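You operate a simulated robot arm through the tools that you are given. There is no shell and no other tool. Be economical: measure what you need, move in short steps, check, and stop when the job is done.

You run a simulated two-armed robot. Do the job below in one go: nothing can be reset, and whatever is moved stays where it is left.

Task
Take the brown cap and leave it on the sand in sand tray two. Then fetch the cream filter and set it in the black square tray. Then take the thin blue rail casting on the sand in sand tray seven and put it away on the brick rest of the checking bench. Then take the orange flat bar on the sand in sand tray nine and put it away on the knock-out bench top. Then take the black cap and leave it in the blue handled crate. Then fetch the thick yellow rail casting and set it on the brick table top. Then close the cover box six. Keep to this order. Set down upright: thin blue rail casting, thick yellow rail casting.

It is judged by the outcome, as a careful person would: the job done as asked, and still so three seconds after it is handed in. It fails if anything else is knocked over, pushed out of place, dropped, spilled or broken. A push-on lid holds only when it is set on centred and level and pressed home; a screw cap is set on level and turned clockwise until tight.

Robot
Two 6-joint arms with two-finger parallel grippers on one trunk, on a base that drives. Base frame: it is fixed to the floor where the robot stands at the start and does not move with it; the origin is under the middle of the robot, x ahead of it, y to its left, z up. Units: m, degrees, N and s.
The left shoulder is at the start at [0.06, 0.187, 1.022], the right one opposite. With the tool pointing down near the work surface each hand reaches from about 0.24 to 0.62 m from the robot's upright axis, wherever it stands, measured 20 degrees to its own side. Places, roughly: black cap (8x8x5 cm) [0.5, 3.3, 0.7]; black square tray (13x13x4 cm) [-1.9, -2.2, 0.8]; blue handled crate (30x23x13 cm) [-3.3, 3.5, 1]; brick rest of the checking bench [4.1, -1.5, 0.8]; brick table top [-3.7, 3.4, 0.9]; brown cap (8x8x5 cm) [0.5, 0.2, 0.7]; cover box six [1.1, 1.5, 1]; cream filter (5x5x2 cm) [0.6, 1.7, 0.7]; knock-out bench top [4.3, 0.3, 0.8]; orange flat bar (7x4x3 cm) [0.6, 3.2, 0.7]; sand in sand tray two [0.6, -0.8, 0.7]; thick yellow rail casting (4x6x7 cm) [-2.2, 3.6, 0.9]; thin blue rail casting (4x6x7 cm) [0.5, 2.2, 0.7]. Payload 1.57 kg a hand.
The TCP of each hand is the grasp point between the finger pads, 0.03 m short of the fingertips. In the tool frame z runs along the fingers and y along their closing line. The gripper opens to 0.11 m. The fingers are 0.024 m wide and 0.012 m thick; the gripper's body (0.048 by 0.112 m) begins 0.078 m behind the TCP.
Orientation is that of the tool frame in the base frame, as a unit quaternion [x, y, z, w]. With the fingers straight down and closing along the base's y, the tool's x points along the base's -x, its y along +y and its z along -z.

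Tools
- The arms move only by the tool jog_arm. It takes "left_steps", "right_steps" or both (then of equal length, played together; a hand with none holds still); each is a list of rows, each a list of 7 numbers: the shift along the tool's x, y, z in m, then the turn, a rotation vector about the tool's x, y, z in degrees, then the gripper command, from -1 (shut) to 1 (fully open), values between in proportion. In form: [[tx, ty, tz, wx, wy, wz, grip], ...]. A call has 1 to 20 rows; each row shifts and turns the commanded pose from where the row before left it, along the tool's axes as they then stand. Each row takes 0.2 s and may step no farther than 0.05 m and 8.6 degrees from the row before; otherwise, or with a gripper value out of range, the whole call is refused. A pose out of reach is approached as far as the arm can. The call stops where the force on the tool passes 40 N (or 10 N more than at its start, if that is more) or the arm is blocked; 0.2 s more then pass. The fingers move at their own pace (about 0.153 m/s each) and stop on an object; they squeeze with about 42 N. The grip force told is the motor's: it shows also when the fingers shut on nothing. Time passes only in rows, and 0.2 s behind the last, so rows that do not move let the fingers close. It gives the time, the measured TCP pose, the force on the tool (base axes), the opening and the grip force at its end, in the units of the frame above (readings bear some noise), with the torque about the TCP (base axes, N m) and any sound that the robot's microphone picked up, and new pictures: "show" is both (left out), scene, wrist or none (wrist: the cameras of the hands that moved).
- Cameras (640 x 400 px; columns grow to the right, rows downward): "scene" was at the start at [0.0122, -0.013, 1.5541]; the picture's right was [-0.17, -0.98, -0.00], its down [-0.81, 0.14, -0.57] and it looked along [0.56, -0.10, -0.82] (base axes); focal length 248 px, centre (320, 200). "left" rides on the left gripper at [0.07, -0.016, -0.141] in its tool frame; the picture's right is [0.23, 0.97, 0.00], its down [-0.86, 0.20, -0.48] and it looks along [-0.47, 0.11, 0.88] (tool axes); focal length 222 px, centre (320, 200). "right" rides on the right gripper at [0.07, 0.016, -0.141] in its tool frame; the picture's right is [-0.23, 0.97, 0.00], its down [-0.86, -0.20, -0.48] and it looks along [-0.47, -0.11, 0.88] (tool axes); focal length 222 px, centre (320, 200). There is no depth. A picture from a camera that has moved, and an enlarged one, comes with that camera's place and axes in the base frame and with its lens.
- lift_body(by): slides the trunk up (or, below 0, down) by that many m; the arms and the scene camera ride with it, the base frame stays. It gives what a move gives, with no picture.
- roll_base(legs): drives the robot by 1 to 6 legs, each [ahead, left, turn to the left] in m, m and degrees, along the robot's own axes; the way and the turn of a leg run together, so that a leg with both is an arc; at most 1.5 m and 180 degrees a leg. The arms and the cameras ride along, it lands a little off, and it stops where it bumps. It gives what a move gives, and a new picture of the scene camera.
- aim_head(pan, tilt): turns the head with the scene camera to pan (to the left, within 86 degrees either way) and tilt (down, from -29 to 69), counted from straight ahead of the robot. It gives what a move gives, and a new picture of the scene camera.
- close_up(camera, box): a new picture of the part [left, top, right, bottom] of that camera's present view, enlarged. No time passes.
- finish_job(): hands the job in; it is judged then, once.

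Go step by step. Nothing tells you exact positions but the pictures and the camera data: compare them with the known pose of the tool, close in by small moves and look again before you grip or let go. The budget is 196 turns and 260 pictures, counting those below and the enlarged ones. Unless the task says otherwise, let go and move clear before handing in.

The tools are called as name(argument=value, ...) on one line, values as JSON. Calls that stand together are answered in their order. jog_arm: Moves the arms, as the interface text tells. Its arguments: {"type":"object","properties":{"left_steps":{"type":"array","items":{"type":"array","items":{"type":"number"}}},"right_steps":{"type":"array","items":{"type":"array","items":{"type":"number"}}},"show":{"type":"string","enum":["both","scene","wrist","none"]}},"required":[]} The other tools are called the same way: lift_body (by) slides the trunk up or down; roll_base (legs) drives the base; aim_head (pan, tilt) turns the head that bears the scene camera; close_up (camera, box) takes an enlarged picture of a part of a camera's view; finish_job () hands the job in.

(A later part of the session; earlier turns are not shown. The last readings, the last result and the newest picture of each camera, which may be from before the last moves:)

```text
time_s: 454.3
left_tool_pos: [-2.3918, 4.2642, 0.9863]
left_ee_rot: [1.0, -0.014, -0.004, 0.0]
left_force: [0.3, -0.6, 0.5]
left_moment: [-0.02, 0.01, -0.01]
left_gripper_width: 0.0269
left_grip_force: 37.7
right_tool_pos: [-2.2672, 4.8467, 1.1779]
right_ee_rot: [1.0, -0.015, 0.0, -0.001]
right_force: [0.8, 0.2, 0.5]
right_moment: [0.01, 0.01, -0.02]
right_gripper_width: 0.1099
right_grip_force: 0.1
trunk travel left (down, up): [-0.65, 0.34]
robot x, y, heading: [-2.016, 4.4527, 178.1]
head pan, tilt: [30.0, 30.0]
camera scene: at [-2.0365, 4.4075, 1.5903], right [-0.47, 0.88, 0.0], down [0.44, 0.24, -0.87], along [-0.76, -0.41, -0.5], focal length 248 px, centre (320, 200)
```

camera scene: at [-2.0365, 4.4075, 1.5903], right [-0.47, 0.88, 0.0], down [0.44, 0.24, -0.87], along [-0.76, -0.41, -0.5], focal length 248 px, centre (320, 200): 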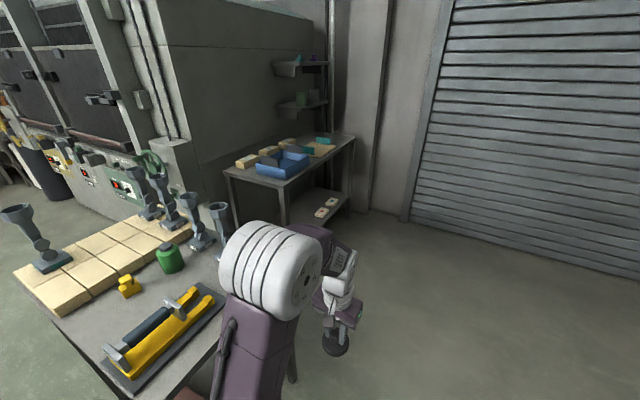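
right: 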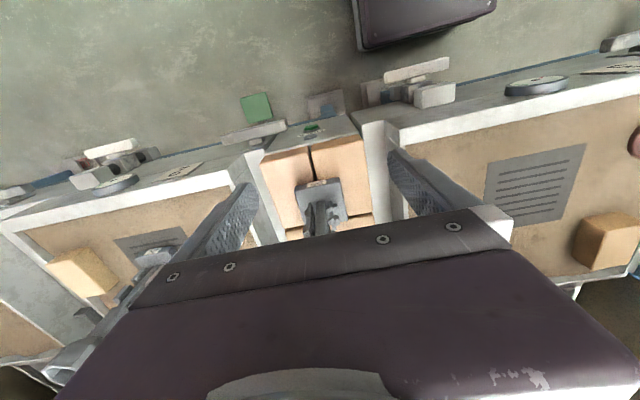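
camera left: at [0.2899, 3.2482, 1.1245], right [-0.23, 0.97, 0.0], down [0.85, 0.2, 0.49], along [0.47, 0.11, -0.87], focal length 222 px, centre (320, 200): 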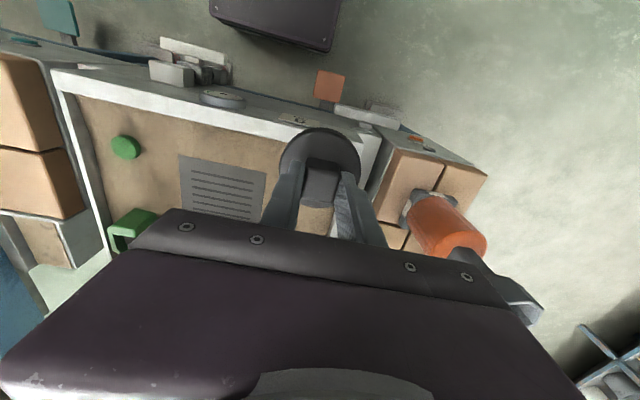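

The far table's long side faces +y, and the crate is at about [-3.34, 3.40]. I'll drive alongside, turn to face it and look.

roll_base(legs=[[1.48, 0, 0], [0, 0, 92]])

aim_head(pan=5, tilt=40)

```text
time_s: 465.5
left_tool_pos: [-3.2797, 4.1133, 0.9851]
left_ee_rot: [0.688, 0.726, -0.002, 0.002]
left_force: [-0.3, -0.7, -1.7]
left_moment: [0.01, 0.03, 0.0]
left_gripper_width: 0.0269
left_grip_force: 37.6
right_tool_pos: [-3.87, 4.1924, 1.179]
right_ee_rot: [0.69, 0.724, 0.0, -0.001]
right_force: [0.7, -0.3, 0.1]
right_moment: [0.02, 0.03, 0.0]
right_gripper_width: 0.1099
right_grip_force: 0.0
trunk travel left (down, up): [-0.65, 0.34]
robot x, y, heading: [-3.4964, 4.4732, -87.3]
head pan, tilt: [30.0, 30.0]
camera scene: at [-3.4494, 4.455, 1.5903], right [-0.84, -0.54, 0.0], down [-0.27, 0.42, -0.87], along [0.47, -0.73, -0.5], focal length 248 px, centre (320, 200)
```

scene: 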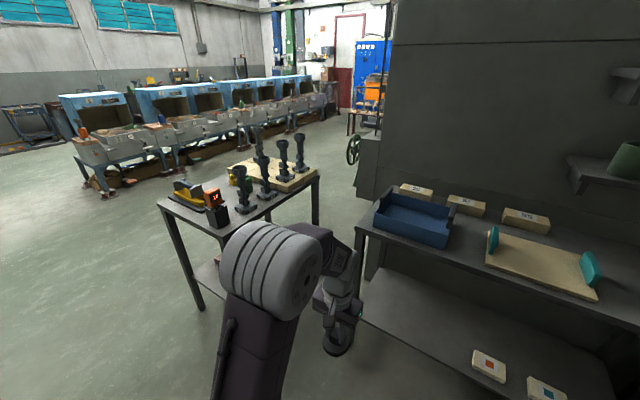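

```text
time_s: 466.4
left_tool_pos: [-3.2803, 4.1134, 0.9858]
left_ee_rot: [0.688, 0.726, -0.002, 0.003]
left_force: [0.3, -0.5, -0.2]
left_moment: [-0.01, -0.02, 0.01]
left_gripper_width: 0.027
left_grip_force: 37.5
right_tool_pos: [-3.8695, 4.1919, 1.1782]
right_ee_rot: [0.69, 0.724, 0.0, -0.001]
right_force: [-0.4, -0.4, 0.0]
right_moment: [0.03, -0.04, 0.0]
right_gripper_width: 0.1101
right_grip_force: 0.1
trunk travel left (down, up): [-0.65, 0.34]
robot x, y, heading: [-3.4966, 4.4726, -87.3]
head pan, tilt: [5.0, 40.0]
camera scene: at [-3.4867, 4.4469, 1.575], right [-0.99, -0.14, 0.0], down [-0.09, 0.64, -0.77], along [0.1, -0.76, -0.64], focal length 248 px, centre (320, 200)
```

scene: 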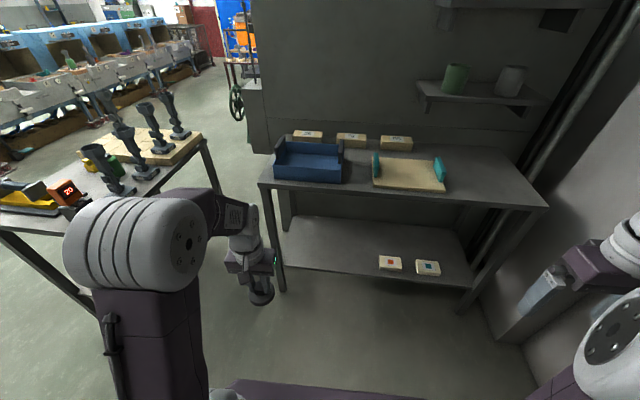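

The open blue crate sits at the left of the far table. Right of it lies a tan slab with teal handles. I'll enlarge.

close_up(camera="scene", box=[240, 110, 560, 310])

close_up(camera="scene", box=[340, 120, 480, 210])

```text
2.00 times, centred on (400, 210) of scene
camera zoom: at [-3.4867, 4.4469, 1.575], right [-0.99, -0.14, 0.0], down [-0.09, 0.64, -0.77], along [0.1, -0.76, -0.64], focal length 495 px, centre (160, 180)
```

zoom: 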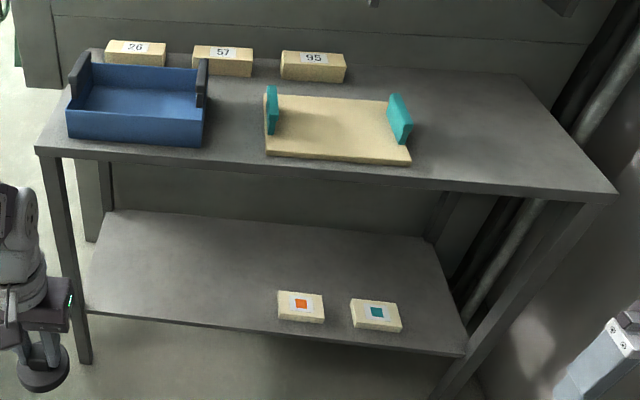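

```text
4.44 times, centred on (410, 165) of scene
camera zoom: at [-3.4867, 4.4469, 1.575], right [-0.99, -0.14, 0.0], down [-0.09, 0.64, -0.77], along [0.1, -0.76, -0.64], focal length 1101 px, centre (-80, 356)
```

zoom: 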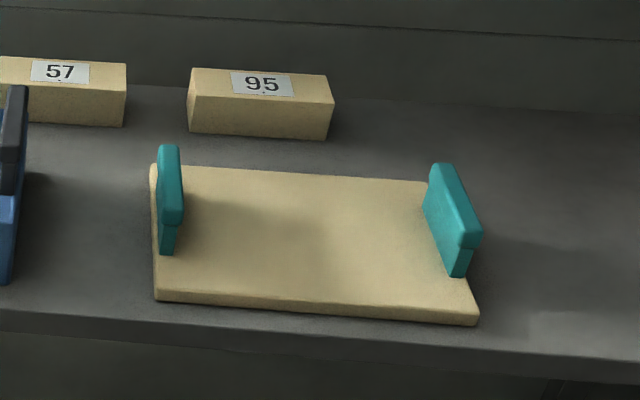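

The target reads as the tabletop of this brick table, at about z = 0.92, and the crate is centred on about [-3.31, 3.43]. I'll raise the trunk so the cap clears the crate's wall and drive up.

lift_body(by=0.2)

roll_base(legs=[[0.5, 0, -2.7]])

aim_head(pan=10, tilt=55)

close_up(camera="left", box=[0, 0, 640, 400])

```text
time_s: 468.6
left_tool_pos: [-3.2799, 4.1144, 1.1852]
left_ee_rot: [0.687, 0.726, -0.002, 0.002]
left_force: [0.4, 0.0, -0.4]
left_moment: [0.01, -0.01, 0.0]
left_gripper_width: 0.0268
left_grip_force: 37.7
right_tool_pos: [-3.8697, 4.1914, 1.3785]
right_ee_rot: [0.69, 0.724, -0.001, 0.0]
right_force: [0.6, 0.2, -0.6]
right_moment: [-0.02, -0.01, 0.02]
right_gripper_width: 0.1098
right_grip_force: 0.1
trunk travel left (down, up): [-0.85, 0.14]
robot x, y, heading: [-3.4969, 4.4769, -87.4]
head pan, tilt: [5.0, 40.0]
```

```text
time_s: 471.5
left_tool_pos: [-3.2908, 3.604, 1.1845]
left_ee_rot: [0.709, 0.705, -0.003, 0.003]
left_force: [0.0, 0.0, -0.1]
left_moment: [-0.02, 0.01, -0.04]
left_gripper_width: 0.0265
left_grip_force: 37.6
right_tool_pos: [-3.8754, 3.7173, 1.3783]
right_ee_rot: [0.711, 0.703, -0.001, 0.0]
right_force: [-0.2, 0.5, 0.2]
right_moment: [-0.02, 0.02, -0.01]
right_gripper_width: 0.11
right_grip_force: 0.1
trunk travel left (down, up): [-0.85, 0.14]
robot x, y, heading: [-3.4864, 3.9714, -90.4]
head pan, tilt: [5.0, 40.0]
camera scene: at [-3.4787, 3.9503, 1.775], right [-1.0, -0.08, 0.0], down [-0.05, 0.64, -0.77], along [0.06, -0.76, -0.64], focal length 248 px, centre (320, 200)
```

scene: 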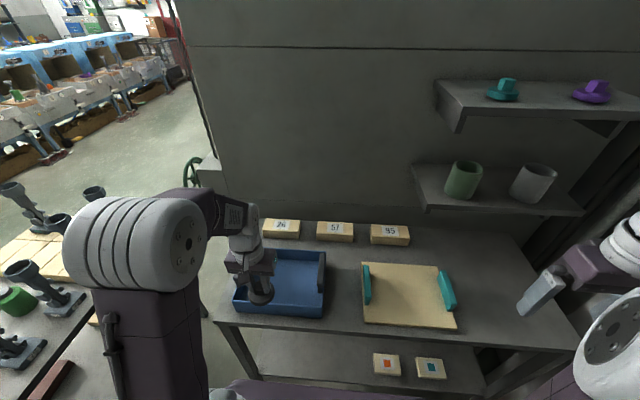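

```text
time_s: 472.3
left_tool_pos: [-3.2915, 3.6031, 1.1853]
left_ee_rot: [0.708, 0.706, -0.003, 0.003]
left_force: [0.5, -0.7, -0.6]
left_moment: [0.01, 0.01, -0.03]
left_gripper_width: 0.0268
left_grip_force: 37.3
right_tool_pos: [-3.8746, 3.7161, 1.3789]
right_ee_rot: [0.71, 0.704, 0.0, 0.0]
right_force: [0.2, -0.1, 0.4]
right_moment: [0.0, -0.01, 0.0]
right_gripper_width: 0.1098
right_grip_force: 0.1
trunk travel left (down, up): [-0.85, 0.14]
robot x, y, heading: [-3.487, 3.972, -90.5]
head pan, tilt: [10.0, 55.0]
camera scene: at [-3.4735, 3.961, 1.7543], right [-0.99, -0.16, 0.0], down [-0.13, 0.81, -0.57], along [0.09, -0.57, -0.82], focal length 248 px, centre (320, 200)
```

scene: 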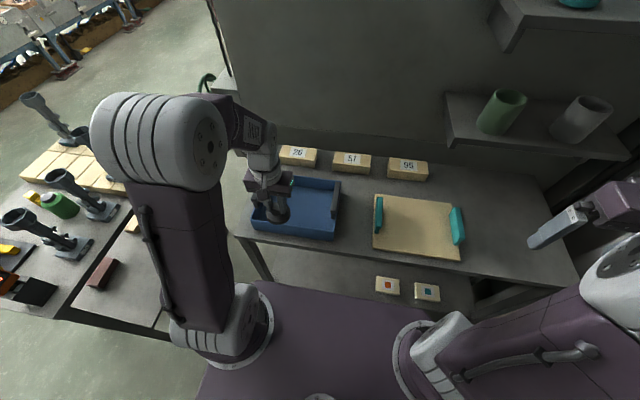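

```text
1.00 times, centred on (320, 200) of left
camera zoom: at [-3.3075, 3.6733, 1.3242], right [0.97, 0.22, 0.0], down [0.2, -0.85, 0.48], along [0.11, -0.47, -0.87], focal length 222 px, centre (320, 200)
```

zoom: 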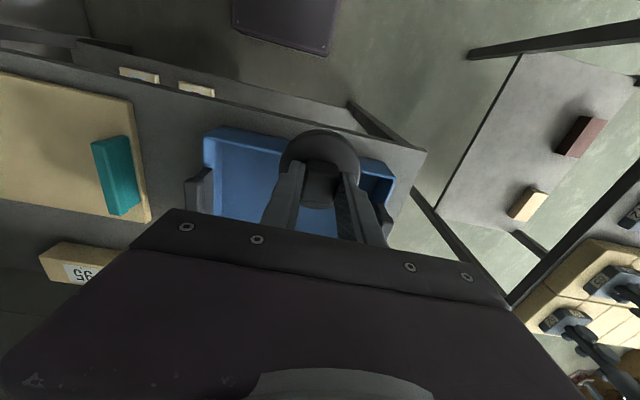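

The crate centre is at about [-3.315, 3.465]. I'll move over it and lower the cap partway.

jog_arm(left_steps=[[-0.045, -0.008, 0, 0, 0, 0, -1], [-0.045, -0.008, 0, 0, 0, 0, -1], [-0.045, -0.007, 0, 0, 0, 0, -1], [0, 0, 0.04, 0, 0, 0, -1], [0, 0, 0.04, 0, 0, 0, -1], [0, 0, 0, 0, 0, 0, -1]])

```text
time_s: 473.7
left_tool_pos: [-3.3156, 3.4674, 1.1079]
left_ee_rot: [0.708, 0.706, -0.003, 0.002]
left_force: [-0.4, -0.4, -0.5]
left_moment: [0.0, 0.02, 0.02]
left_gripper_width: 0.027
left_grip_force: 37.6
right_tool_pos: [-3.8751, 3.7158, 1.3777]
right_ee_rot: [0.71, 0.704, -0.001, 0.0]
right_force: [-0.6, -0.9, -0.2]
right_moment: [0.02, -0.04, -0.01]
right_gripper_width: 0.1099
right_grip_force: 0.0
trunk travel left (down, up): [-0.85, 0.14]
robot x, y, heading: [-3.4885, 3.971, -90.6]
head pan, tilt: [10.0, 55.0]
camera scene: at [-3.4738, 3.9614, 1.7543], right [-0.99, -0.16, 0.0], down [-0.13, 0.81, -0.57], along [0.09, -0.57, -0.82], focal length 248 px, centre (320, 200)
camera left: at [-3.3319, 3.5372, 1.2468], right [0.97, 0.22, 0.0], down [0.2, -0.85, 0.48], along [0.11, -0.47, -0.87], focal length 222 px, centre (320, 200)
```

scene: 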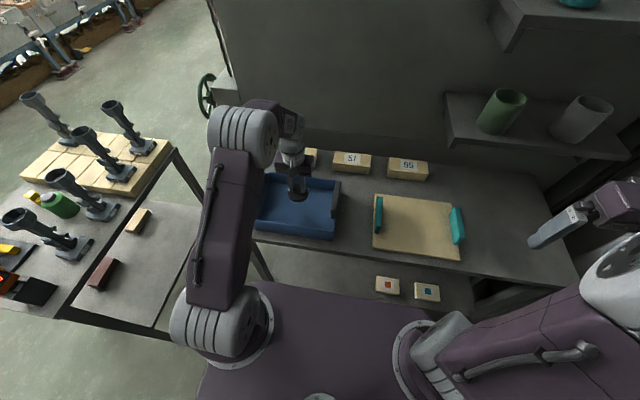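
left: 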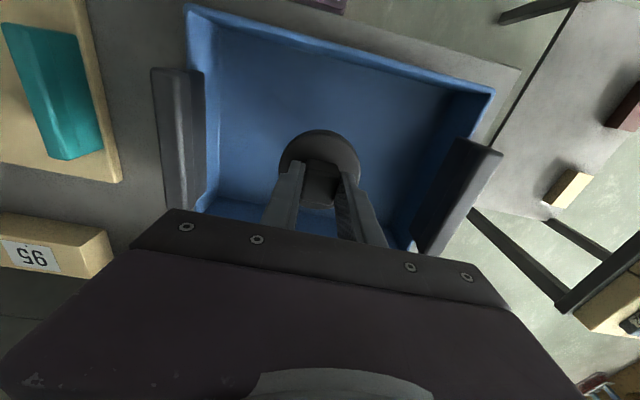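

The cap is within the crate walls. I'll lower to contact.

jog_arm(left_steps=[[0, 0, 0.04, 0, 0, 0, -1], [0, 0, 0.03, 0, 0, 0, -1], [0, 0, 0.015, 0, 0, 0, -1], [0, 0, 0.008, 0, 0, 0, -1], [0, 0, 0.006, 0, 0, 0, -1], [0, 0, 0.006, 0, 0, 0, -1], [0, 0, 0.006, 0, 0, 0, -1], [0, 0, 0, 0, 0, 0, -1]], show="wrist")

```text
time_s: 475.5
left_tool_pos: [-3.3145, 3.4691, 0.9954]
left_ee_rot: [0.709, 0.705, -0.004, 0.003]
left_force: [6.4, -1.6, 27.6]
left_moment: [-0.13, -0.21, 0.01]
left_gripper_width: 0.027
left_grip_force: 37.6
right_tool_pos: [-3.8765, 3.718, 1.3779]
right_ee_rot: [0.711, 0.704, -0.001, 0.0]
right_force: [0.1, -0.4, -0.2]
right_moment: [0.04, 0.02, -0.03]
right_gripper_width: 0.1097
right_grip_force: 0.0
trunk travel left (down, up): [-0.85, 0.14]
robot x, y, heading: [-3.488, 3.9759, -90.3]
head pan, tilt: [10.0, 55.0]
camera left: at [-3.3313, 3.5385, 1.1344], right [0.97, 0.22, 0.0], down [0.2, -0.85, 0.49], along [0.11, -0.48, -0.87], focal length 222 px, centre (320, 200)
```

left: 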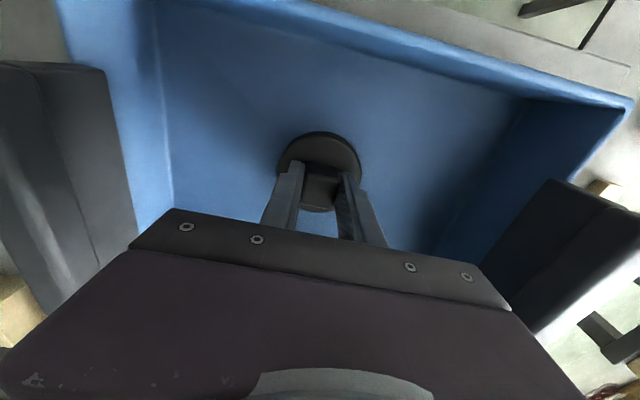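

Contact with the crate floor is made. I'll ease off, release and lift out.

jog_arm(left_steps=[[0, 0, -0.002, 0, 0, 0, -1], [0, 0, 0, 0, 0, 0, -0.1], [0, 0, 0, 0, 0, 0, -0.1], [0, 0, -0.02, 0, 0, 0, -0.1], [0, 0, -0.04, 0, 0, 0, -0.1], [0, 0, -0.04, 0, 0, 0, -0.1], [0, 0, -0.04, 0, 0, 0, -0.1], [0, 0, -0.04, 0, 0, 0, -0.1], [0.045, 0, -0.02, 0, 0, 0, -0.1], [0.045, 0, 0, 0, 0, 0, -0.1], [0.045, 0, 0, 0, 0, 0, -0.1], [0.03, 0, 0, 0, 0, 0, -0.1]], show="scene")

close_up(camera="scene", box=[230, 140, 560, 300])

```text
time_s: 478.1
left_tool_pos: [-3.3121, 3.6357, 1.1971]
left_ee_rot: [0.708, 0.706, -0.002, 0.003]
left_force: [-0.1, 0.5, -0.1]
left_moment: [-0.04, -0.01, 0.03]
left_gripper_width: 0.0493
left_grip_force: 0.0
right_tool_pos: [-3.8764, 3.7183, 1.3789]
right_ee_rot: [0.711, 0.703, -0.001, 0.0]
right_force: [0.0, 0.2, 0.0]
right_moment: [-0.02, -0.01, -0.01]
right_gripper_width: 0.1098
right_grip_force: 0.1
trunk travel left (down, up): [-0.85, 0.14]
robot x, y, heading: [-3.4878, 3.9703, -90.5]
head pan, tilt: [10.0, 55.0]
camera scene: at [-3.4736, 3.9639, 1.7543], right [-0.99, -0.16, 0.0], down [-0.13, 0.81, -0.57], along [0.09, -0.57, -0.82], focal length 248 px, centre (320, 200)
```

scene: 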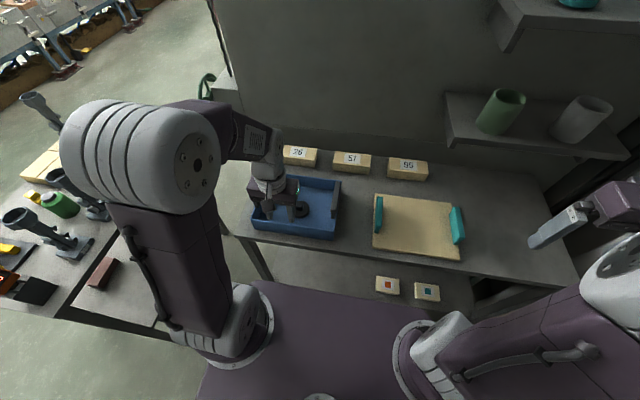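

```text
1.94 times, centred on (395, 220) of scene
camera zoom: at [-3.4736, 3.9639, 1.7543], right [-0.99, -0.16, 0.0], down [-0.13, 0.81, -0.57], along [0.09, -0.57, -0.82], focal length 480 px, centre (174, 161)
```

zoom: 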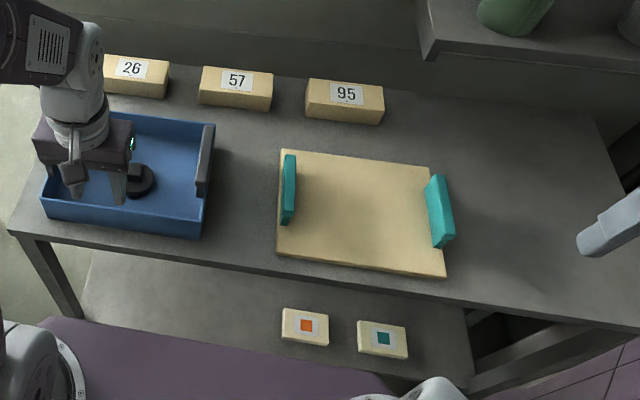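

The black cap lies in the crate. Measured again, the tabletop's centre is about [-3.70, 3.35], which fits the given place; the loose board doesn't. Next is the yellow casting on the near table, which I'll approach from the east with the right hand.

roll_base(legs=[[-0.5, 0, 0], [0, 0, -89.5], [-1.5, 0, 0], [-0.5, 0, 0], [0, 1.05, 0]])

aim_head(pan=-10, tilt=45)

```text
time_s: 499.3
left_tool_pos: [-1.8285, 3.3016, 1.1957]
left_ee_rot: [1.0, 0.004, -0.004, 0.0]
left_force: [0.4, -0.5, 0.4]
left_moment: [-0.02, 0.0, 0.02]
left_gripper_width: 0.0498
left_grip_force: 0.0
right_tool_pos: [-1.7513, 3.8668, 1.3775]
right_ee_rot: [1.0, 0.001, 0.0, 0.0]
right_force: [1.2, 0.5, 0.1]
right_moment: [0.0, -0.01, 0.0]
right_gripper_width: 0.1099
right_grip_force: 0.1
trunk travel left (down, up): [-0.85, 0.14]
robot x, y, heading: [-1.4918, 3.479, -179.9]
head pan, tilt: [10.0, 55.0]
camera scene: at [-1.5, 3.4685, 1.7543], right [-0.18, 0.98, 0.0], down [0.81, 0.14, -0.57], along [-0.56, -0.1, -0.82], focal length 248 px, centre (320, 200)
```

scene: 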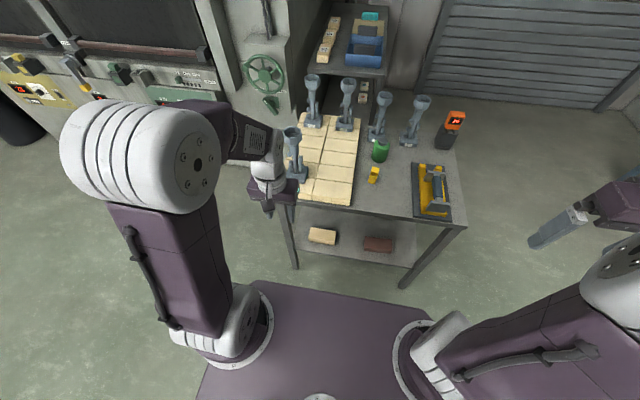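

```text
time_s: 500.1
left_tool_pos: [-1.8277, 3.3015, 1.1952]
left_ee_rot: [1.0, 0.004, -0.003, 0.0]
left_force: [0.1, -0.6, 0.1]
left_moment: [0.0, -0.05, -0.01]
left_gripper_width: 0.0496
left_grip_force: 0.0
right_tool_pos: [-1.7521, 3.8653, 1.3783]
right_ee_rot: [1.0, 0.001, 0.0, -0.001]
right_force: [0.2, -0.1, 0.1]
right_moment: [-0.02, 0.01, 0.02]
right_gripper_width: 0.1101
right_grip_force: 0.1
trunk travel left (down, up): [-0.85, 0.14]
robot x, y, heading: [-1.4889, 3.4816, -180.0]
head pan, tilt: [-10.0, 45.0]
camera scene: at [-1.509, 3.4935, 1.7677], right [0.17, 0.99, 0.0], down [0.7, -0.12, -0.71], along [-0.7, 0.12, -0.71], focal length 248 px, centre (320, 200)
```

scene: 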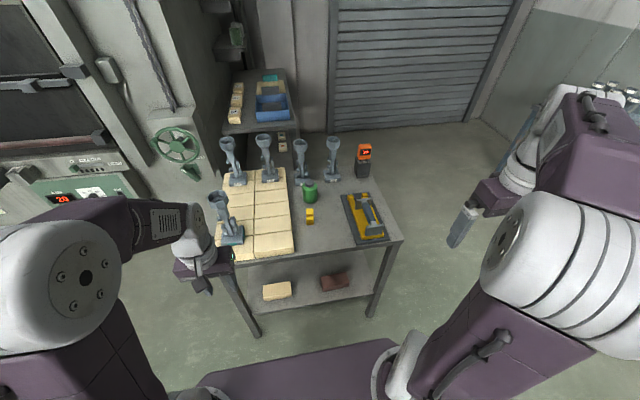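

The yellow casting is at about [-2.24, 3.573]. I'll raise the left hand out of the way and edge forward.

jog_arm(left_steps=[[0.02, 0, -0.04, 0, 0, 0, 0], [0.02, 0, -0.04, 0, 0, 0, 0], [0.02, 0, -0.04, 0, 0, 0, 0]], show="none")

roll_base(legs=[[0.23, 0.09, 0]])

close_up(camera="right", box=[0, 0, 640, 400])

```text
time_s: 500.9
left_tool_pos: [-1.7689, 3.2986, 1.3173]
left_ee_rot: [1.0, 0.003, -0.004, 0.0]
left_force: [0.9, -0.3, 0.8]
left_moment: [0.0, -0.06, -0.03]
left_gripper_width: 0.055
left_grip_force: 0.0
right_tool_pos: [-1.7521, 3.8666, 1.3792]
right_ee_rot: [1.0, 0.001, 0.001, -0.001]
right_force: [-0.1, 0.4, -0.6]
right_moment: [0.0, 0.01, 0.01]
right_gripper_width: 0.1101
right_grip_force: 0.0
trunk travel left (down, up): [-0.85, 0.14]
robot x, y, heading: [-1.4878, 3.4765, -179.8]
head pan, tilt: [-10.0, 45.0]
```

```text
time_s: 502.7
left_tool_pos: [-1.9925, 3.2118, 1.317]
left_ee_rot: [1.0, 0.003, -0.004, 0.001]
left_force: [1.4, 0.1, 0.0]
left_moment: [-0.01, 0.0, -0.02]
left_gripper_width: 0.0551
left_grip_force: 0.1
right_tool_pos: [-1.9748, 3.776, 1.3792]
right_ee_rot: [1.0, -0.001, -0.001, -0.001]
right_force: [0.1, 0.4, -0.9]
right_moment: [0.01, 0.04, 0.02]
right_gripper_width: 0.11
right_grip_force: 0.1
trunk travel left (down, up): [-0.85, 0.14]
robot x, y, heading: [-1.7163, 3.3938, -179.8]
head pan, tilt: [-10.0, 45.0]
camera scene: at [-1.7311, 3.4056, 1.7677], right [0.17, 0.98, 0.0], down [0.69, -0.12, -0.71], along [-0.7, 0.12, -0.71], focal length 248 px, centre (320, 200)
```

scene: 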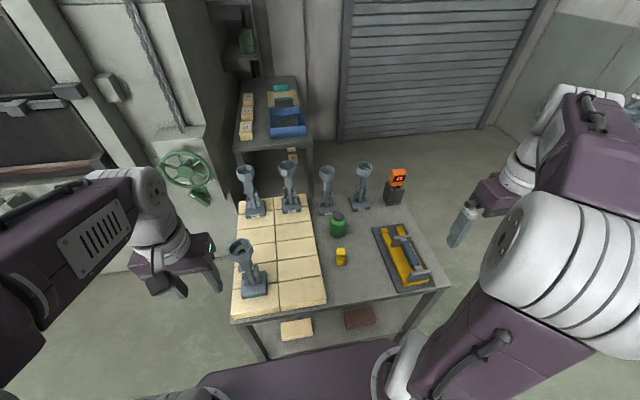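

```text
1.00 times, centred on (320, 200) of right
camera zoom: at [-1.9031, 3.7606, 1.5198], right [-0.23, -0.97, 0.0], down [-0.85, 0.2, 0.48], along [-0.47, 0.11, -0.88], focal length 222 px, centre (320, 200)
```

zoom: 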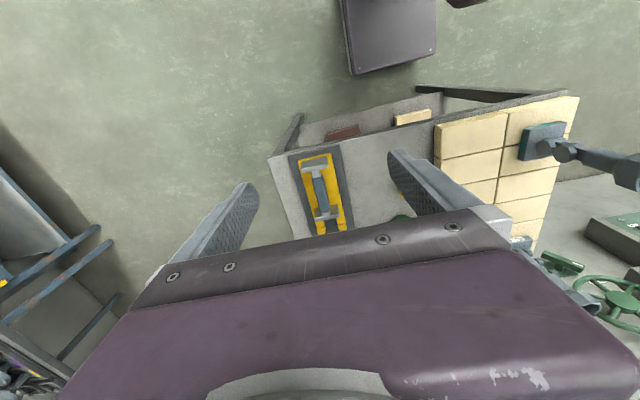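

jog_arm(right_steps=[[-0.033, 0.033, 0, 0, 0, 0, 1], [-0.033, 0.033, 0, 0, 0, 0, 1], [-0.033, 0.033, 0, 0, 0, 0, 1], [-0.033, 0.033, 0, 0, 0, 0, 1], [-0.033, 0.034, 0, 0, 0, 0, 1], [-0.03, 0.034, 0, 0, 0, 0, 1], [0, 0, 0.045, 0, 0, 0, 1], [0, 0, 0.045, 0, 0, 0, 1], [0, 0, 0.045, 0, 0, 0, 1], [0, 0, 0.045, 0, 0, 0, 1], [0, 0, 0.045, 0, 0, 0, 1], [0, 0, 0, 0, 0, 0, 1]], show="wrist")

close_up(camera="right", box=[240, 60, 400, 220])

```text
time_s: 505.3
left_tool_pos: [-1.9953, 3.2107, 1.3157]
left_ee_rot: [1.0, 0.004, -0.003, 0.001]
left_force: [-0.1, 0.1, -0.7]
left_moment: [0.0, -0.05, 0.0]
left_gripper_width: 0.0549
left_grip_force: 0.2
right_tool_pos: [-2.1721, 3.5746, 1.1535]
right_ee_rot: [1.0, 0.0, 0.0, 0.0]
right_force: [0.3, -0.9, -0.3]
right_moment: [0.0, -0.01, 0.0]
right_gripper_width: 0.1099
right_grip_force: 0.2
trunk travel left (down, up): [-0.85, 0.14]
robot x, y, heading: [-1.7176, 3.3902, -179.8]
head pan, tilt: [-10.0, 45.0]
camera right: at [-2.1017, 3.5577, 1.2942], right [-0.23, -0.97, 0.0], down [-0.86, 0.2, 0.48], along [-0.47, 0.11, -0.88], focal length 222 px, centre (320, 200)
```

right: 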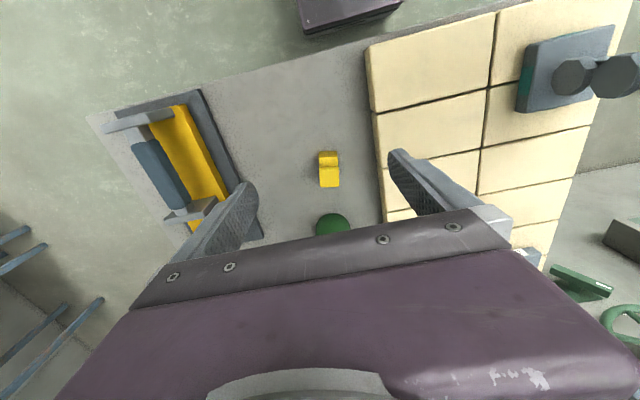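

```text
2.50 times, centred on (320, 140) of right
camera zoom: at [-2.1017, 3.5577, 1.2942], right [-0.23, -0.97, 0.0], down [-0.86, 0.2, 0.48], along [-0.47, 0.11, -0.88], focal length 555 px, centre (320, 350)
```

zoom: 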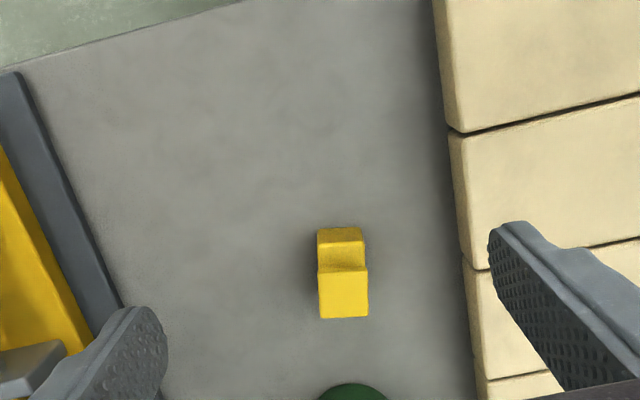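

The yellow rail is at about [-2.254, 3.577], yawed about -10°. I'll centre, turn to match and lower partway.

jog_arm(right_steps=[[-0.041, -0.001, 0, 0, 0, 0, 0.7], [-0.041, -0.001, 0, 0, 0, 0, 0.7], [0, 0, 0.03, 0, 0, 5, 0.7], [0, 0, 0.04, 0, 0, 5, 0.7], [0, 0, 0.04, 0, 0, 0, 0.7], [0, 0, 0, 0, 0, 0, 0.7]], show="wrist")

close_up(camera="right", box=[240, 80, 400, 240])

```text
time_s: 506.7
left_tool_pos: [-1.9944, 3.2089, 1.3171]
left_ee_rot: [1.0, 0.004, -0.003, 0.0]
left_force: [0.4, -0.1, -0.9]
left_moment: [-0.01, 0.02, 0.01]
left_gripper_width: 0.0552
left_grip_force: 0.0
right_tool_pos: [-2.2528, 3.577, 1.0422]
right_ee_rot: [0.996, -0.087, -0.001, 0.0]
right_force: [0.0, -0.3, 0.0]
right_moment: [0.0, 0.04, 0.02]
right_gripper_width: 0.0936
right_grip_force: 0.1
trunk travel left (down, up): [-0.85, 0.14]
robot x, y, heading: [-1.7146, 3.3911, -179.8]
head pan, tilt: [-10.0, 45.0]
camera right: at [-2.1857, 3.5483, 1.1833], right [-0.39, -0.92, 0.0], down [-0.81, 0.34, 0.48], along [-0.44, 0.19, -0.88], focal length 222 px, centre (320, 200)
```

right: 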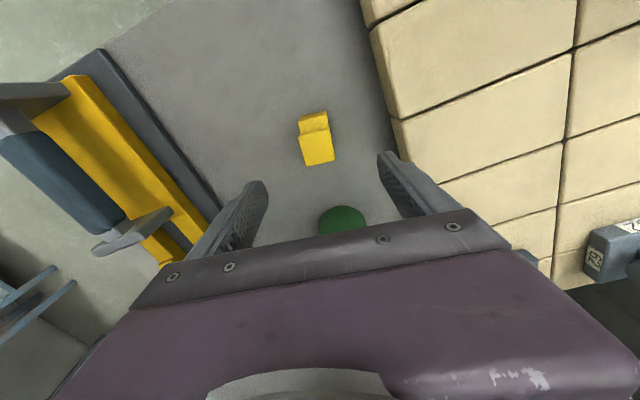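

```text
2.50 times, centred on (320, 160) of right
camera zoom: at [-2.1857, 3.5483, 1.1833], right [-0.39, -0.92, 0.0], down [-0.81, 0.34, 0.48], along [-0.44, 0.19, -0.88], focal length 555 px, centre (320, 300)
```

zoom: 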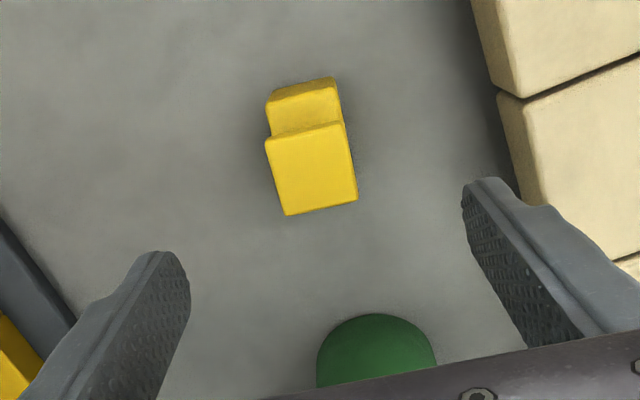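

Well aligned. I'll shift slightly towards the east and lower further.

jog_arm(right_steps=[[0.007, 0, 0.03, 0, 0, 0, 0.5], [0, 0, 0.03, 0, 0, 0, 0.5], [0, 0, 0.025, 0, 0, 0, 0.5], [0, 0, 0, 0, 0, 0, 0.5]], show="wrist")

```text
time_s: 507.7
left_tool_pos: [-1.9955, 3.2115, 1.3172]
left_ee_rot: [1.0, 0.003, -0.004, 0.0]
left_force: [0.2, -0.6, 0.6]
left_moment: [0.0, -0.02, -0.03]
left_gripper_width: 0.055
left_grip_force: 0.1
right_tool_pos: [-2.2469, 3.577, 0.9548]
right_ee_rot: [0.996, -0.087, 0.0, -0.001]
right_force: [0.2, -0.7, 0.1]
right_moment: [0.02, -0.01, -0.01]
right_gripper_width: 0.0825
right_grip_force: 0.0
trunk travel left (down, up): [-0.85, 0.14]
robot x, y, heading: [-1.7139, 3.3901, -180.1]
head pan, tilt: [-10.0, 45.0]
camera right: at [-2.1801, 3.5488, 1.096], right [-0.39, -0.92, 0.0], down [-0.81, 0.34, 0.48], along [-0.44, 0.19, -0.88], focal length 222 px, centre (320, 200)
```

right: 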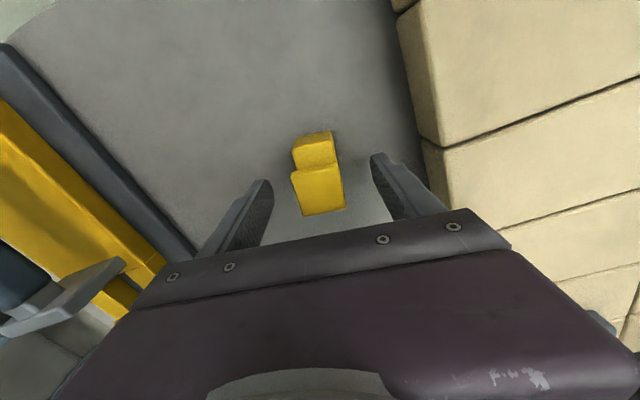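

jog_arm(right_steps=[[0.003, 0, 0.012, 0, 0, 0, 0.5], [0, 0, 0.01, 0, 0, 0, 0.5], [0, 0, 0, 0, 0, 0, 0.5], [0, 0, 0, 0, 0, 0, -1], [0, 0, 0, 0, 0, 0, -1], [0, 0, 0, 0, 0, 0, -1], [0, 0, 0, 0, 0, 0, -1]], show="wrist")

```text
time_s: 509.3
left_tool_pos: [-1.995, 3.2109, 1.3159]
left_ee_rot: [1.0, 0.004, -0.003, 0.0]
left_force: [0.2, 0.4, 0.3]
left_moment: [0.0, 0.0, 0.0]
left_gripper_width: 0.0551
left_grip_force: 0.1
right_tool_pos: [-2.2443, 3.5777, 0.9326]
right_ee_rot: [0.996, -0.087, 0.0, -0.001]
right_force: [0.0, 0.2, -0.2]
right_moment: [-0.06, 0.09, 0.0]
right_gripper_width: 0.0321
right_grip_force: 40.1
trunk travel left (down, up): [-0.85, 0.14]
robot x, y, heading: [-1.7146, 3.3901, -180.0]
head pan, tilt: [-10.0, 45.0]
camera right: at [-2.1763, 3.5491, 1.0746], right [-0.39, -0.92, 0.0], down [-0.81, 0.34, 0.48], along [-0.44, 0.19, -0.88], focal length 222 px, centre (320, 200)
```

right: 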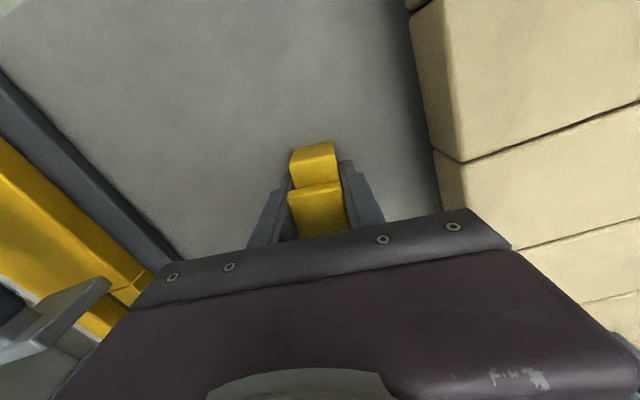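

The yellow casting is gripped. I'll lift it clear, square up the hand and draw back.

jog_arm(right_steps=[[0, 0, -0.03, 0, 0, 0, -1], [0, 0, -0.045, 0, 0, 0, -1], [0, 0, -0.045, 0, 0, 0, -1], [0, 0, -0.045, 0, 0, 0, -1], [0, 0, -0.045, 0, 0, 0, -1], [0, 0, -0.045, 0, 0, -5, -1], [0.04, 0, -0.02, 0, 0, -5, -1], [0.045, 0, 0, 0, 0, 0, -1], [0.045, 0, 0, 0, 0, 0, -1], [0.03, -0.03, 0, 0, 0, 0, -1]], show="wrist")

roll_base(legs=[[-0.25, 0, 0], [0, -1.08, 0], [1.5, 0, 0], [0.7, 0, 0]])

```text
time_s: 511.5
left_tool_pos: [-1.9948, 3.2117, 1.3169]
left_ee_rot: [1.0, 0.003, -0.005, 0.001]
left_force: [-0.2, -0.3, 1.1]
left_moment: [-0.01, 0.03, -0.02]
left_gripper_width: 0.055
left_grip_force: 0.1
right_tool_pos: [-2.0823, 3.6053, 1.211]
right_ee_rot: [1.0, -0.001, 0.0, 0.0]
right_force: [-0.9, -0.1, -3.0]
right_moment: [-0.03, 0.03, 0.02]
right_gripper_width: 0.0318
right_grip_force: 40.2
trunk travel left (down, up): [-0.85, 0.14]
robot x, y, heading: [-1.7157, 3.3886, -180.0]
head pan, tilt: [-10.0, 45.0]
camera right: at [-2.0104, 3.5893, 1.3523], right [-0.23, -0.97, 0.0], down [-0.86, 0.2, 0.48], along [-0.47, 0.11, -0.88], focal length 222 px, centre (320, 200)
```

right: 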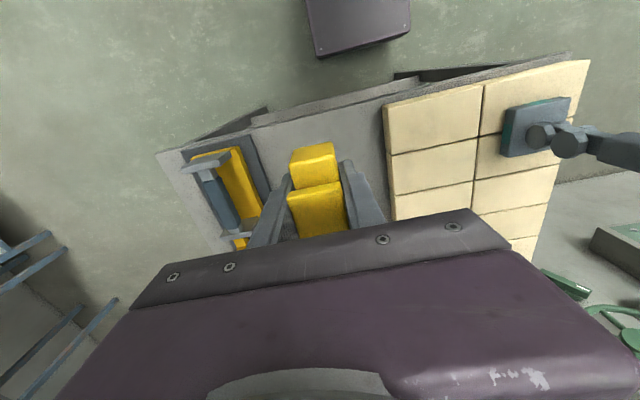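

```text
time_s: 528.7
left_tool_pos: [-3.9127, 4.2554, 1.3166]
left_ee_rot: [1.0, 0.004, -0.005, 0.001]
left_force: [-0.3, 0.2, 0.3]
left_moment: [-0.01, 0.02, 0.04]
left_gripper_width: 0.0549
left_grip_force: 0.1
right_tool_pos: [-4.0017, 4.6483, 1.2122]
right_ee_rot: [1.0, 0.001, -0.001, -0.002]
right_force: [-0.6, -0.4, -2.0]
right_moment: [0.0, -0.02, -0.02]
right_gripper_width: 0.032
right_grip_force: 40.2
trunk travel left (down, up): [-0.85, 0.14]
robot x, y, heading: [-3.6332, 4.4349, -179.7]
head pan, tilt: [-10.0, 45.0]
camera scene: at [-3.6522, 4.448, 1.7677], right [0.17, 0.99, 0.0], down [0.7, -0.12, -0.71], along [-0.7, 0.12, -0.71], focal length 248 px, centre (320, 200)
```

scene: 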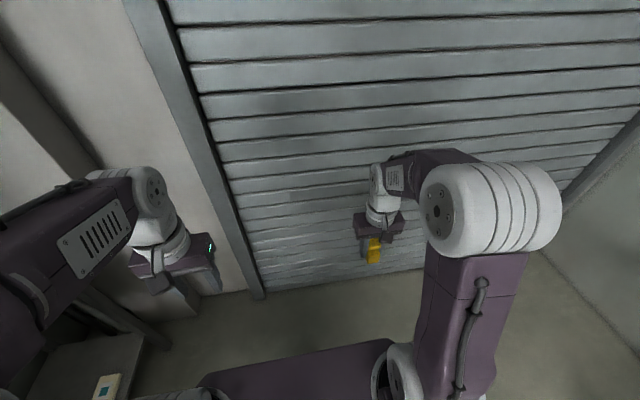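

roll_base(legs=[[0.2, 0, 0], [0, 0, 89.5]])

aim_head(pan=-5, tilt=45)

```text
time_s: 534.1
left_tool_pos: [-3.6476, 4.1579, 1.316]
left_ee_rot: [0.696, 0.718, -0.002, 0.002]
left_force: [-0.6, -0.3, -0.3]
left_moment: [0.02, -0.02, -0.02]
left_gripper_width: 0.0549
left_grip_force: 0.1
right_tool_pos: [-4.0394, 4.0623, 1.2107]
right_ee_rot: [0.698, 0.716, -0.001, 0.0]
right_force: [-0.6, 0.0, -1.4]
right_moment: [-0.01, 0.01, 0.01]
right_gripper_width: 0.0317
right_grip_force: 40.7
trunk travel left (down, up): [-0.85, 0.14]
robot x, y, heading: [-3.8357, 4.4353, -88.6]
head pan, tilt: [-10.0, 45.0]
camera scene: at [-3.8466, 4.4125, 1.7677], right [-0.99, 0.15, 0.0], down [0.11, 0.7, -0.71], along [-0.11, -0.7, -0.71], focal length 248 px, centre (320, 200)
```

scene: 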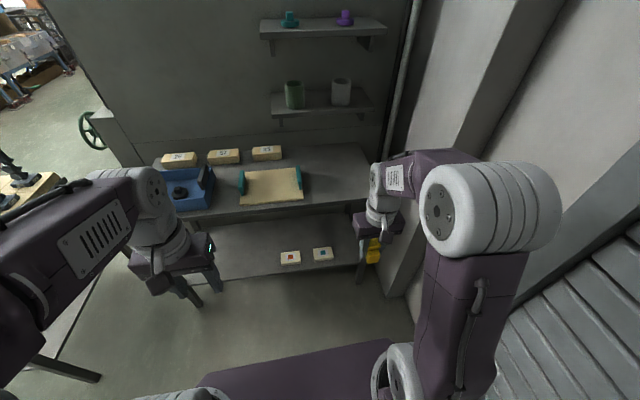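

```text
time_s: 534.8
left_tool_pos: [-3.6481, 4.1591, 1.3166]
left_ee_rot: [0.696, 0.718, -0.003, 0.002]
left_force: [0.5, -0.2, 0.1]
left_moment: [-0.01, 0.04, 0.02]
left_gripper_width: 0.055
left_grip_force: 0.0
right_tool_pos: [-4.04, 4.0623, 1.2106]
right_ee_rot: [0.698, 0.716, 0.0, -0.002]
right_force: [0.2, -0.9, -2.1]
right_moment: [0.0, 0.01, -0.01]
right_gripper_width: 0.0317
right_grip_force: 40.6
trunk travel left (down, up): [-0.85, 0.14]
robot x, y, heading: [-3.8323, 4.4315, -88.6]
head pan, tilt: [-5.0, 45.0]
camera scene: at [-3.8394, 4.4118, 1.7677], right [-1.0, 0.06, 0.0], down [0.04, 0.71, -0.71], along [-0.04, -0.71, -0.71], focal length 248 px, centre (320, 200)
```

scene: 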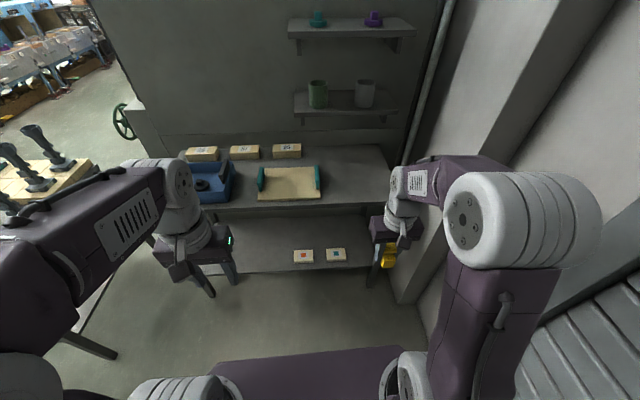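

The free tabletop right of the board is around [-4.08, 3.48]. I'll drive up to it.

roll_base(legs=[[0.46, -0.03, -1.4]])

close_up(camera="right", box=[0, 0, 640, 400])

```text
time_s: 537.5
left_tool_pos: [-3.6758, 3.7085, 1.3162]
left_ee_rot: [0.703, 0.711, -0.003, 0.003]
left_force: [0.6, 1.3, 0.0]
left_moment: [-0.05, 0.02, 0.0]
left_gripper_width: 0.0549
left_grip_force: 0.1
right_tool_pos: [-4.0696, 3.62, 1.2121]
right_ee_rot: [0.706, 0.708, -0.001, -0.001]
right_force: [0.1, -0.2, -2.0]
right_moment: [-0.01, 0.01, -0.04]
right_gripper_width: 0.032
right_grip_force: 40.8
trunk travel left (down, up): [-0.85, 0.14]
robot x, y, heading: [-3.8533, 3.9819, -89.5]
head pan, tilt: [-5.0, 45.0]
camera scene: at [-3.8629, 3.9668, 1.7677], right [-1.0, 0.08, 0.0], down [0.06, 0.7, -0.71], along [-0.06, -0.71, -0.71], focal length 248 px, centre (320, 200)
```

scene: 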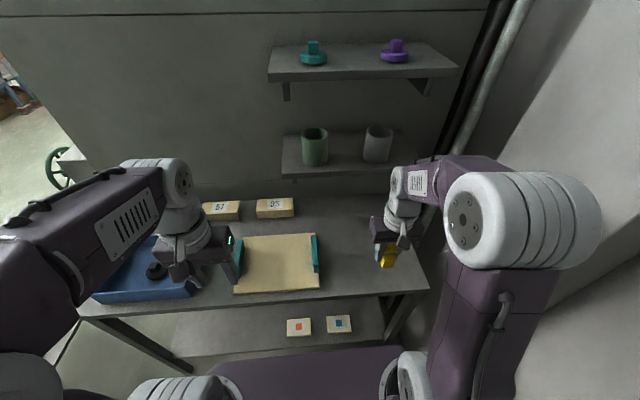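

```text
1.00 times, centred on (320, 200) of right
camera zoom: at [-4.0527, 3.6893, 1.3528], right [0.97, -0.22, 0.0], down [-0.2, -0.86, 0.48], along [-0.11, -0.47, -0.88], focal length 222 px, centre (320, 200)
```

zoom: 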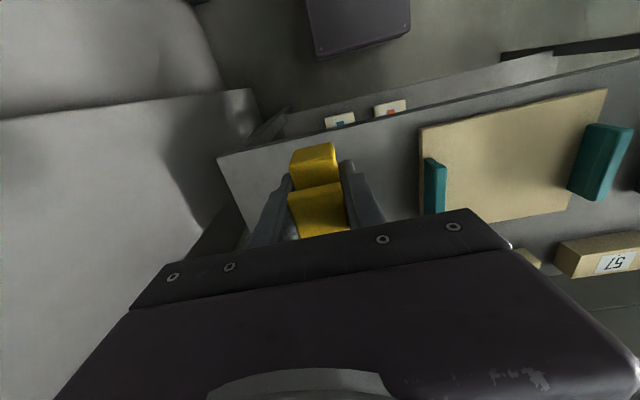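

The target spot is about [-4.085, 3.48]. I'll move over it and lower partway.

jog_arm(right_steps=[[-0.045, -0.005, 0, 0, 0, 0, -1], [-0.045, -0.005, 0, 0, 0, 0, -1], [-0.045, -0.005, 0, 0, 0, 0, -1], [0, 0, 0.045, 0, 0, 0, -1], [0, 0, 0.045, 0, 0, 0, -1], [0, 0, 0.045, 0, 0, 0, -1], [0, 0, 0.045, 0, 0, 0, -1], [0, 0, 0, 0, 0, 0, -1]])

```text
time_s: 539.3
left_tool_pos: [-3.6756, 3.7076, 1.3165]
left_ee_rot: [0.703, 0.711, -0.002, 0.003]
left_force: [-0.3, 0.8, 0.5]
left_moment: [0.02, -0.02, 0.02]
left_gripper_width: 0.0549
left_grip_force: 0.1
right_tool_pos: [-4.0841, 3.4822, 1.0324]
right_ee_rot: [0.706, 0.708, -0.001, 0.0]
right_force: [-0.1, -0.7, -2.1]
right_moment: [-0.01, 0.0, 0.02]
right_gripper_width: 0.0318
right_grip_force: 40.2
trunk travel left (down, up): [-0.85, 0.14]
robot x, y, heading: [-3.8555, 3.99, -89.7]
head pan, tilt: [-5.0, 45.0]
camera scene: at [-3.8629, 3.9652, 1.7677], right [-1.0, 0.08, 0.0], down [0.06, 0.7, -0.71], along [-0.06, -0.7, -0.71], focal length 248 px, centre (320, 200)
camera right: at [-4.0674, 3.5506, 1.1733], right [0.97, -0.22, 0.0], down [-0.2, -0.86, 0.48], along [-0.11, -0.47, -0.88], focal length 222 px, centre (320, 200)
```

scene: 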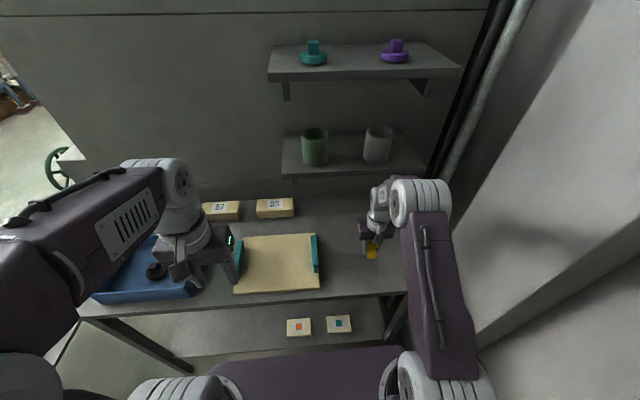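
right: 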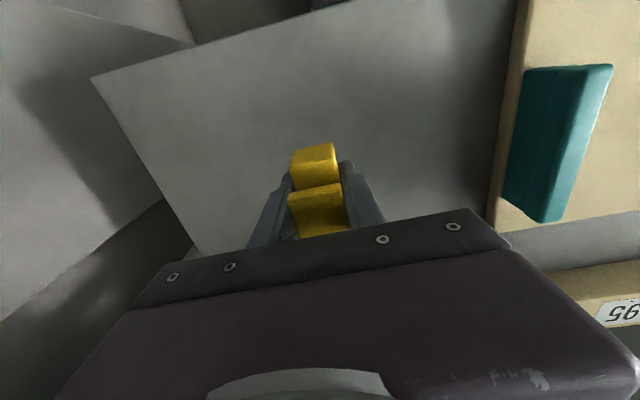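

It's over open tabletop. I'll lower slowly to contact.

jog_arm(right_steps=[[0, 0, 0.03, 0, 0, 0, -1], [0, 0, 0.015, 0, 0, 0, -1], [0, 0, 0.006, 0, 0, 0, -1], [0, 0, 0.005, 0, 0, 0, -1], [0, 0, 0.004, 0, 0, 0, -1], [0, 0, 0.004, 0, 0, 0, -1], [0, 0, 0, 0, 0, 0, -1]], show="wrist")

```text
time_s: 540.9
left_tool_pos: [-3.6759, 3.7071, 1.3161]
left_ee_rot: [0.704, 0.711, -0.002, 0.003]
left_force: [0.0, 0.4, 0.2]
left_moment: [0.03, 0.0, 0.0]
left_gripper_width: 0.0552
left_grip_force: 0.2
right_tool_pos: [-4.0851, 3.4831, 0.9669]
right_ee_rot: [0.706, 0.708, 0.0, -0.002]
right_force: [-0.5, 0.2, -1.8]
right_moment: [0.01, 0.0, 0.0]
right_gripper_width: 0.032
right_grip_force: 40.7
trunk travel left (down, up): [-0.85, 0.14]
robot x, y, heading: [-3.8551, 3.9898, -89.6]
head pan, tilt: [-5.0, 45.0]
camera right: at [-4.0674, 3.5528, 1.1076], right [0.97, -0.22, 0.0], down [-0.2, -0.86, 0.48], along [-0.11, -0.47, -0.88], focal length 222 px, centre (320, 200)
```

right: 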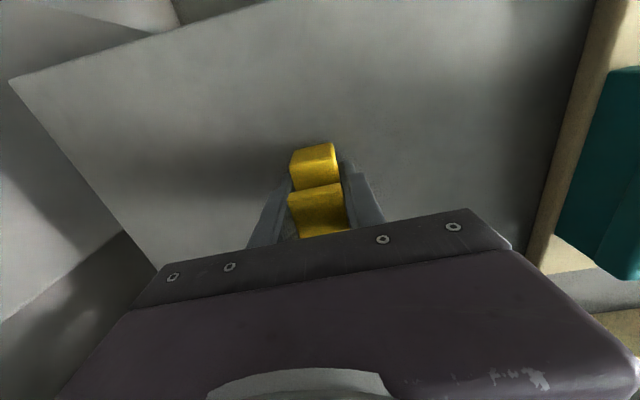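

jog_arm(right_steps=[[0, 0, 0.004, 0, 0, 0, -1], [0, 0, 0.004, 0, 0, 0, -1], [0, 0, 0.004, 0, 0, 0, -1], [0, 0, 0.004, 0, 0, 0, -1], [0, 0, 0, 0, 0, 0, -1]], show="none")

```text
time_s: 541.7
left_tool_pos: [-3.6757, 3.7105, 1.3165]
left_ee_rot: [0.704, 0.711, -0.003, 0.003]
left_force: [0.2, 0.8, 0.6]
left_moment: [0.04, 0.0, 0.03]
left_gripper_width: 0.0548
left_grip_force: 0.1
right_tool_pos: [-4.0847, 3.4815, 0.9599]
right_ee_rot: [0.706, 0.709, -0.005, 0.002]
right_force: [0.6, 8.3, 21.1]
right_moment: [0.05, -0.38, 0.15]
right_gripper_width: 0.0317
right_grip_force: 40.3
trunk travel left (down, up): [-0.85, 0.14]
robot x, y, heading: [-3.8574, 3.9873, -89.6]
head pan, tilt: [-5.0, 45.0]
stopped in row 4 (right hand): the force on the tool passed its limit (the readings are from after the stop); the commanded pose is now the measured one
```

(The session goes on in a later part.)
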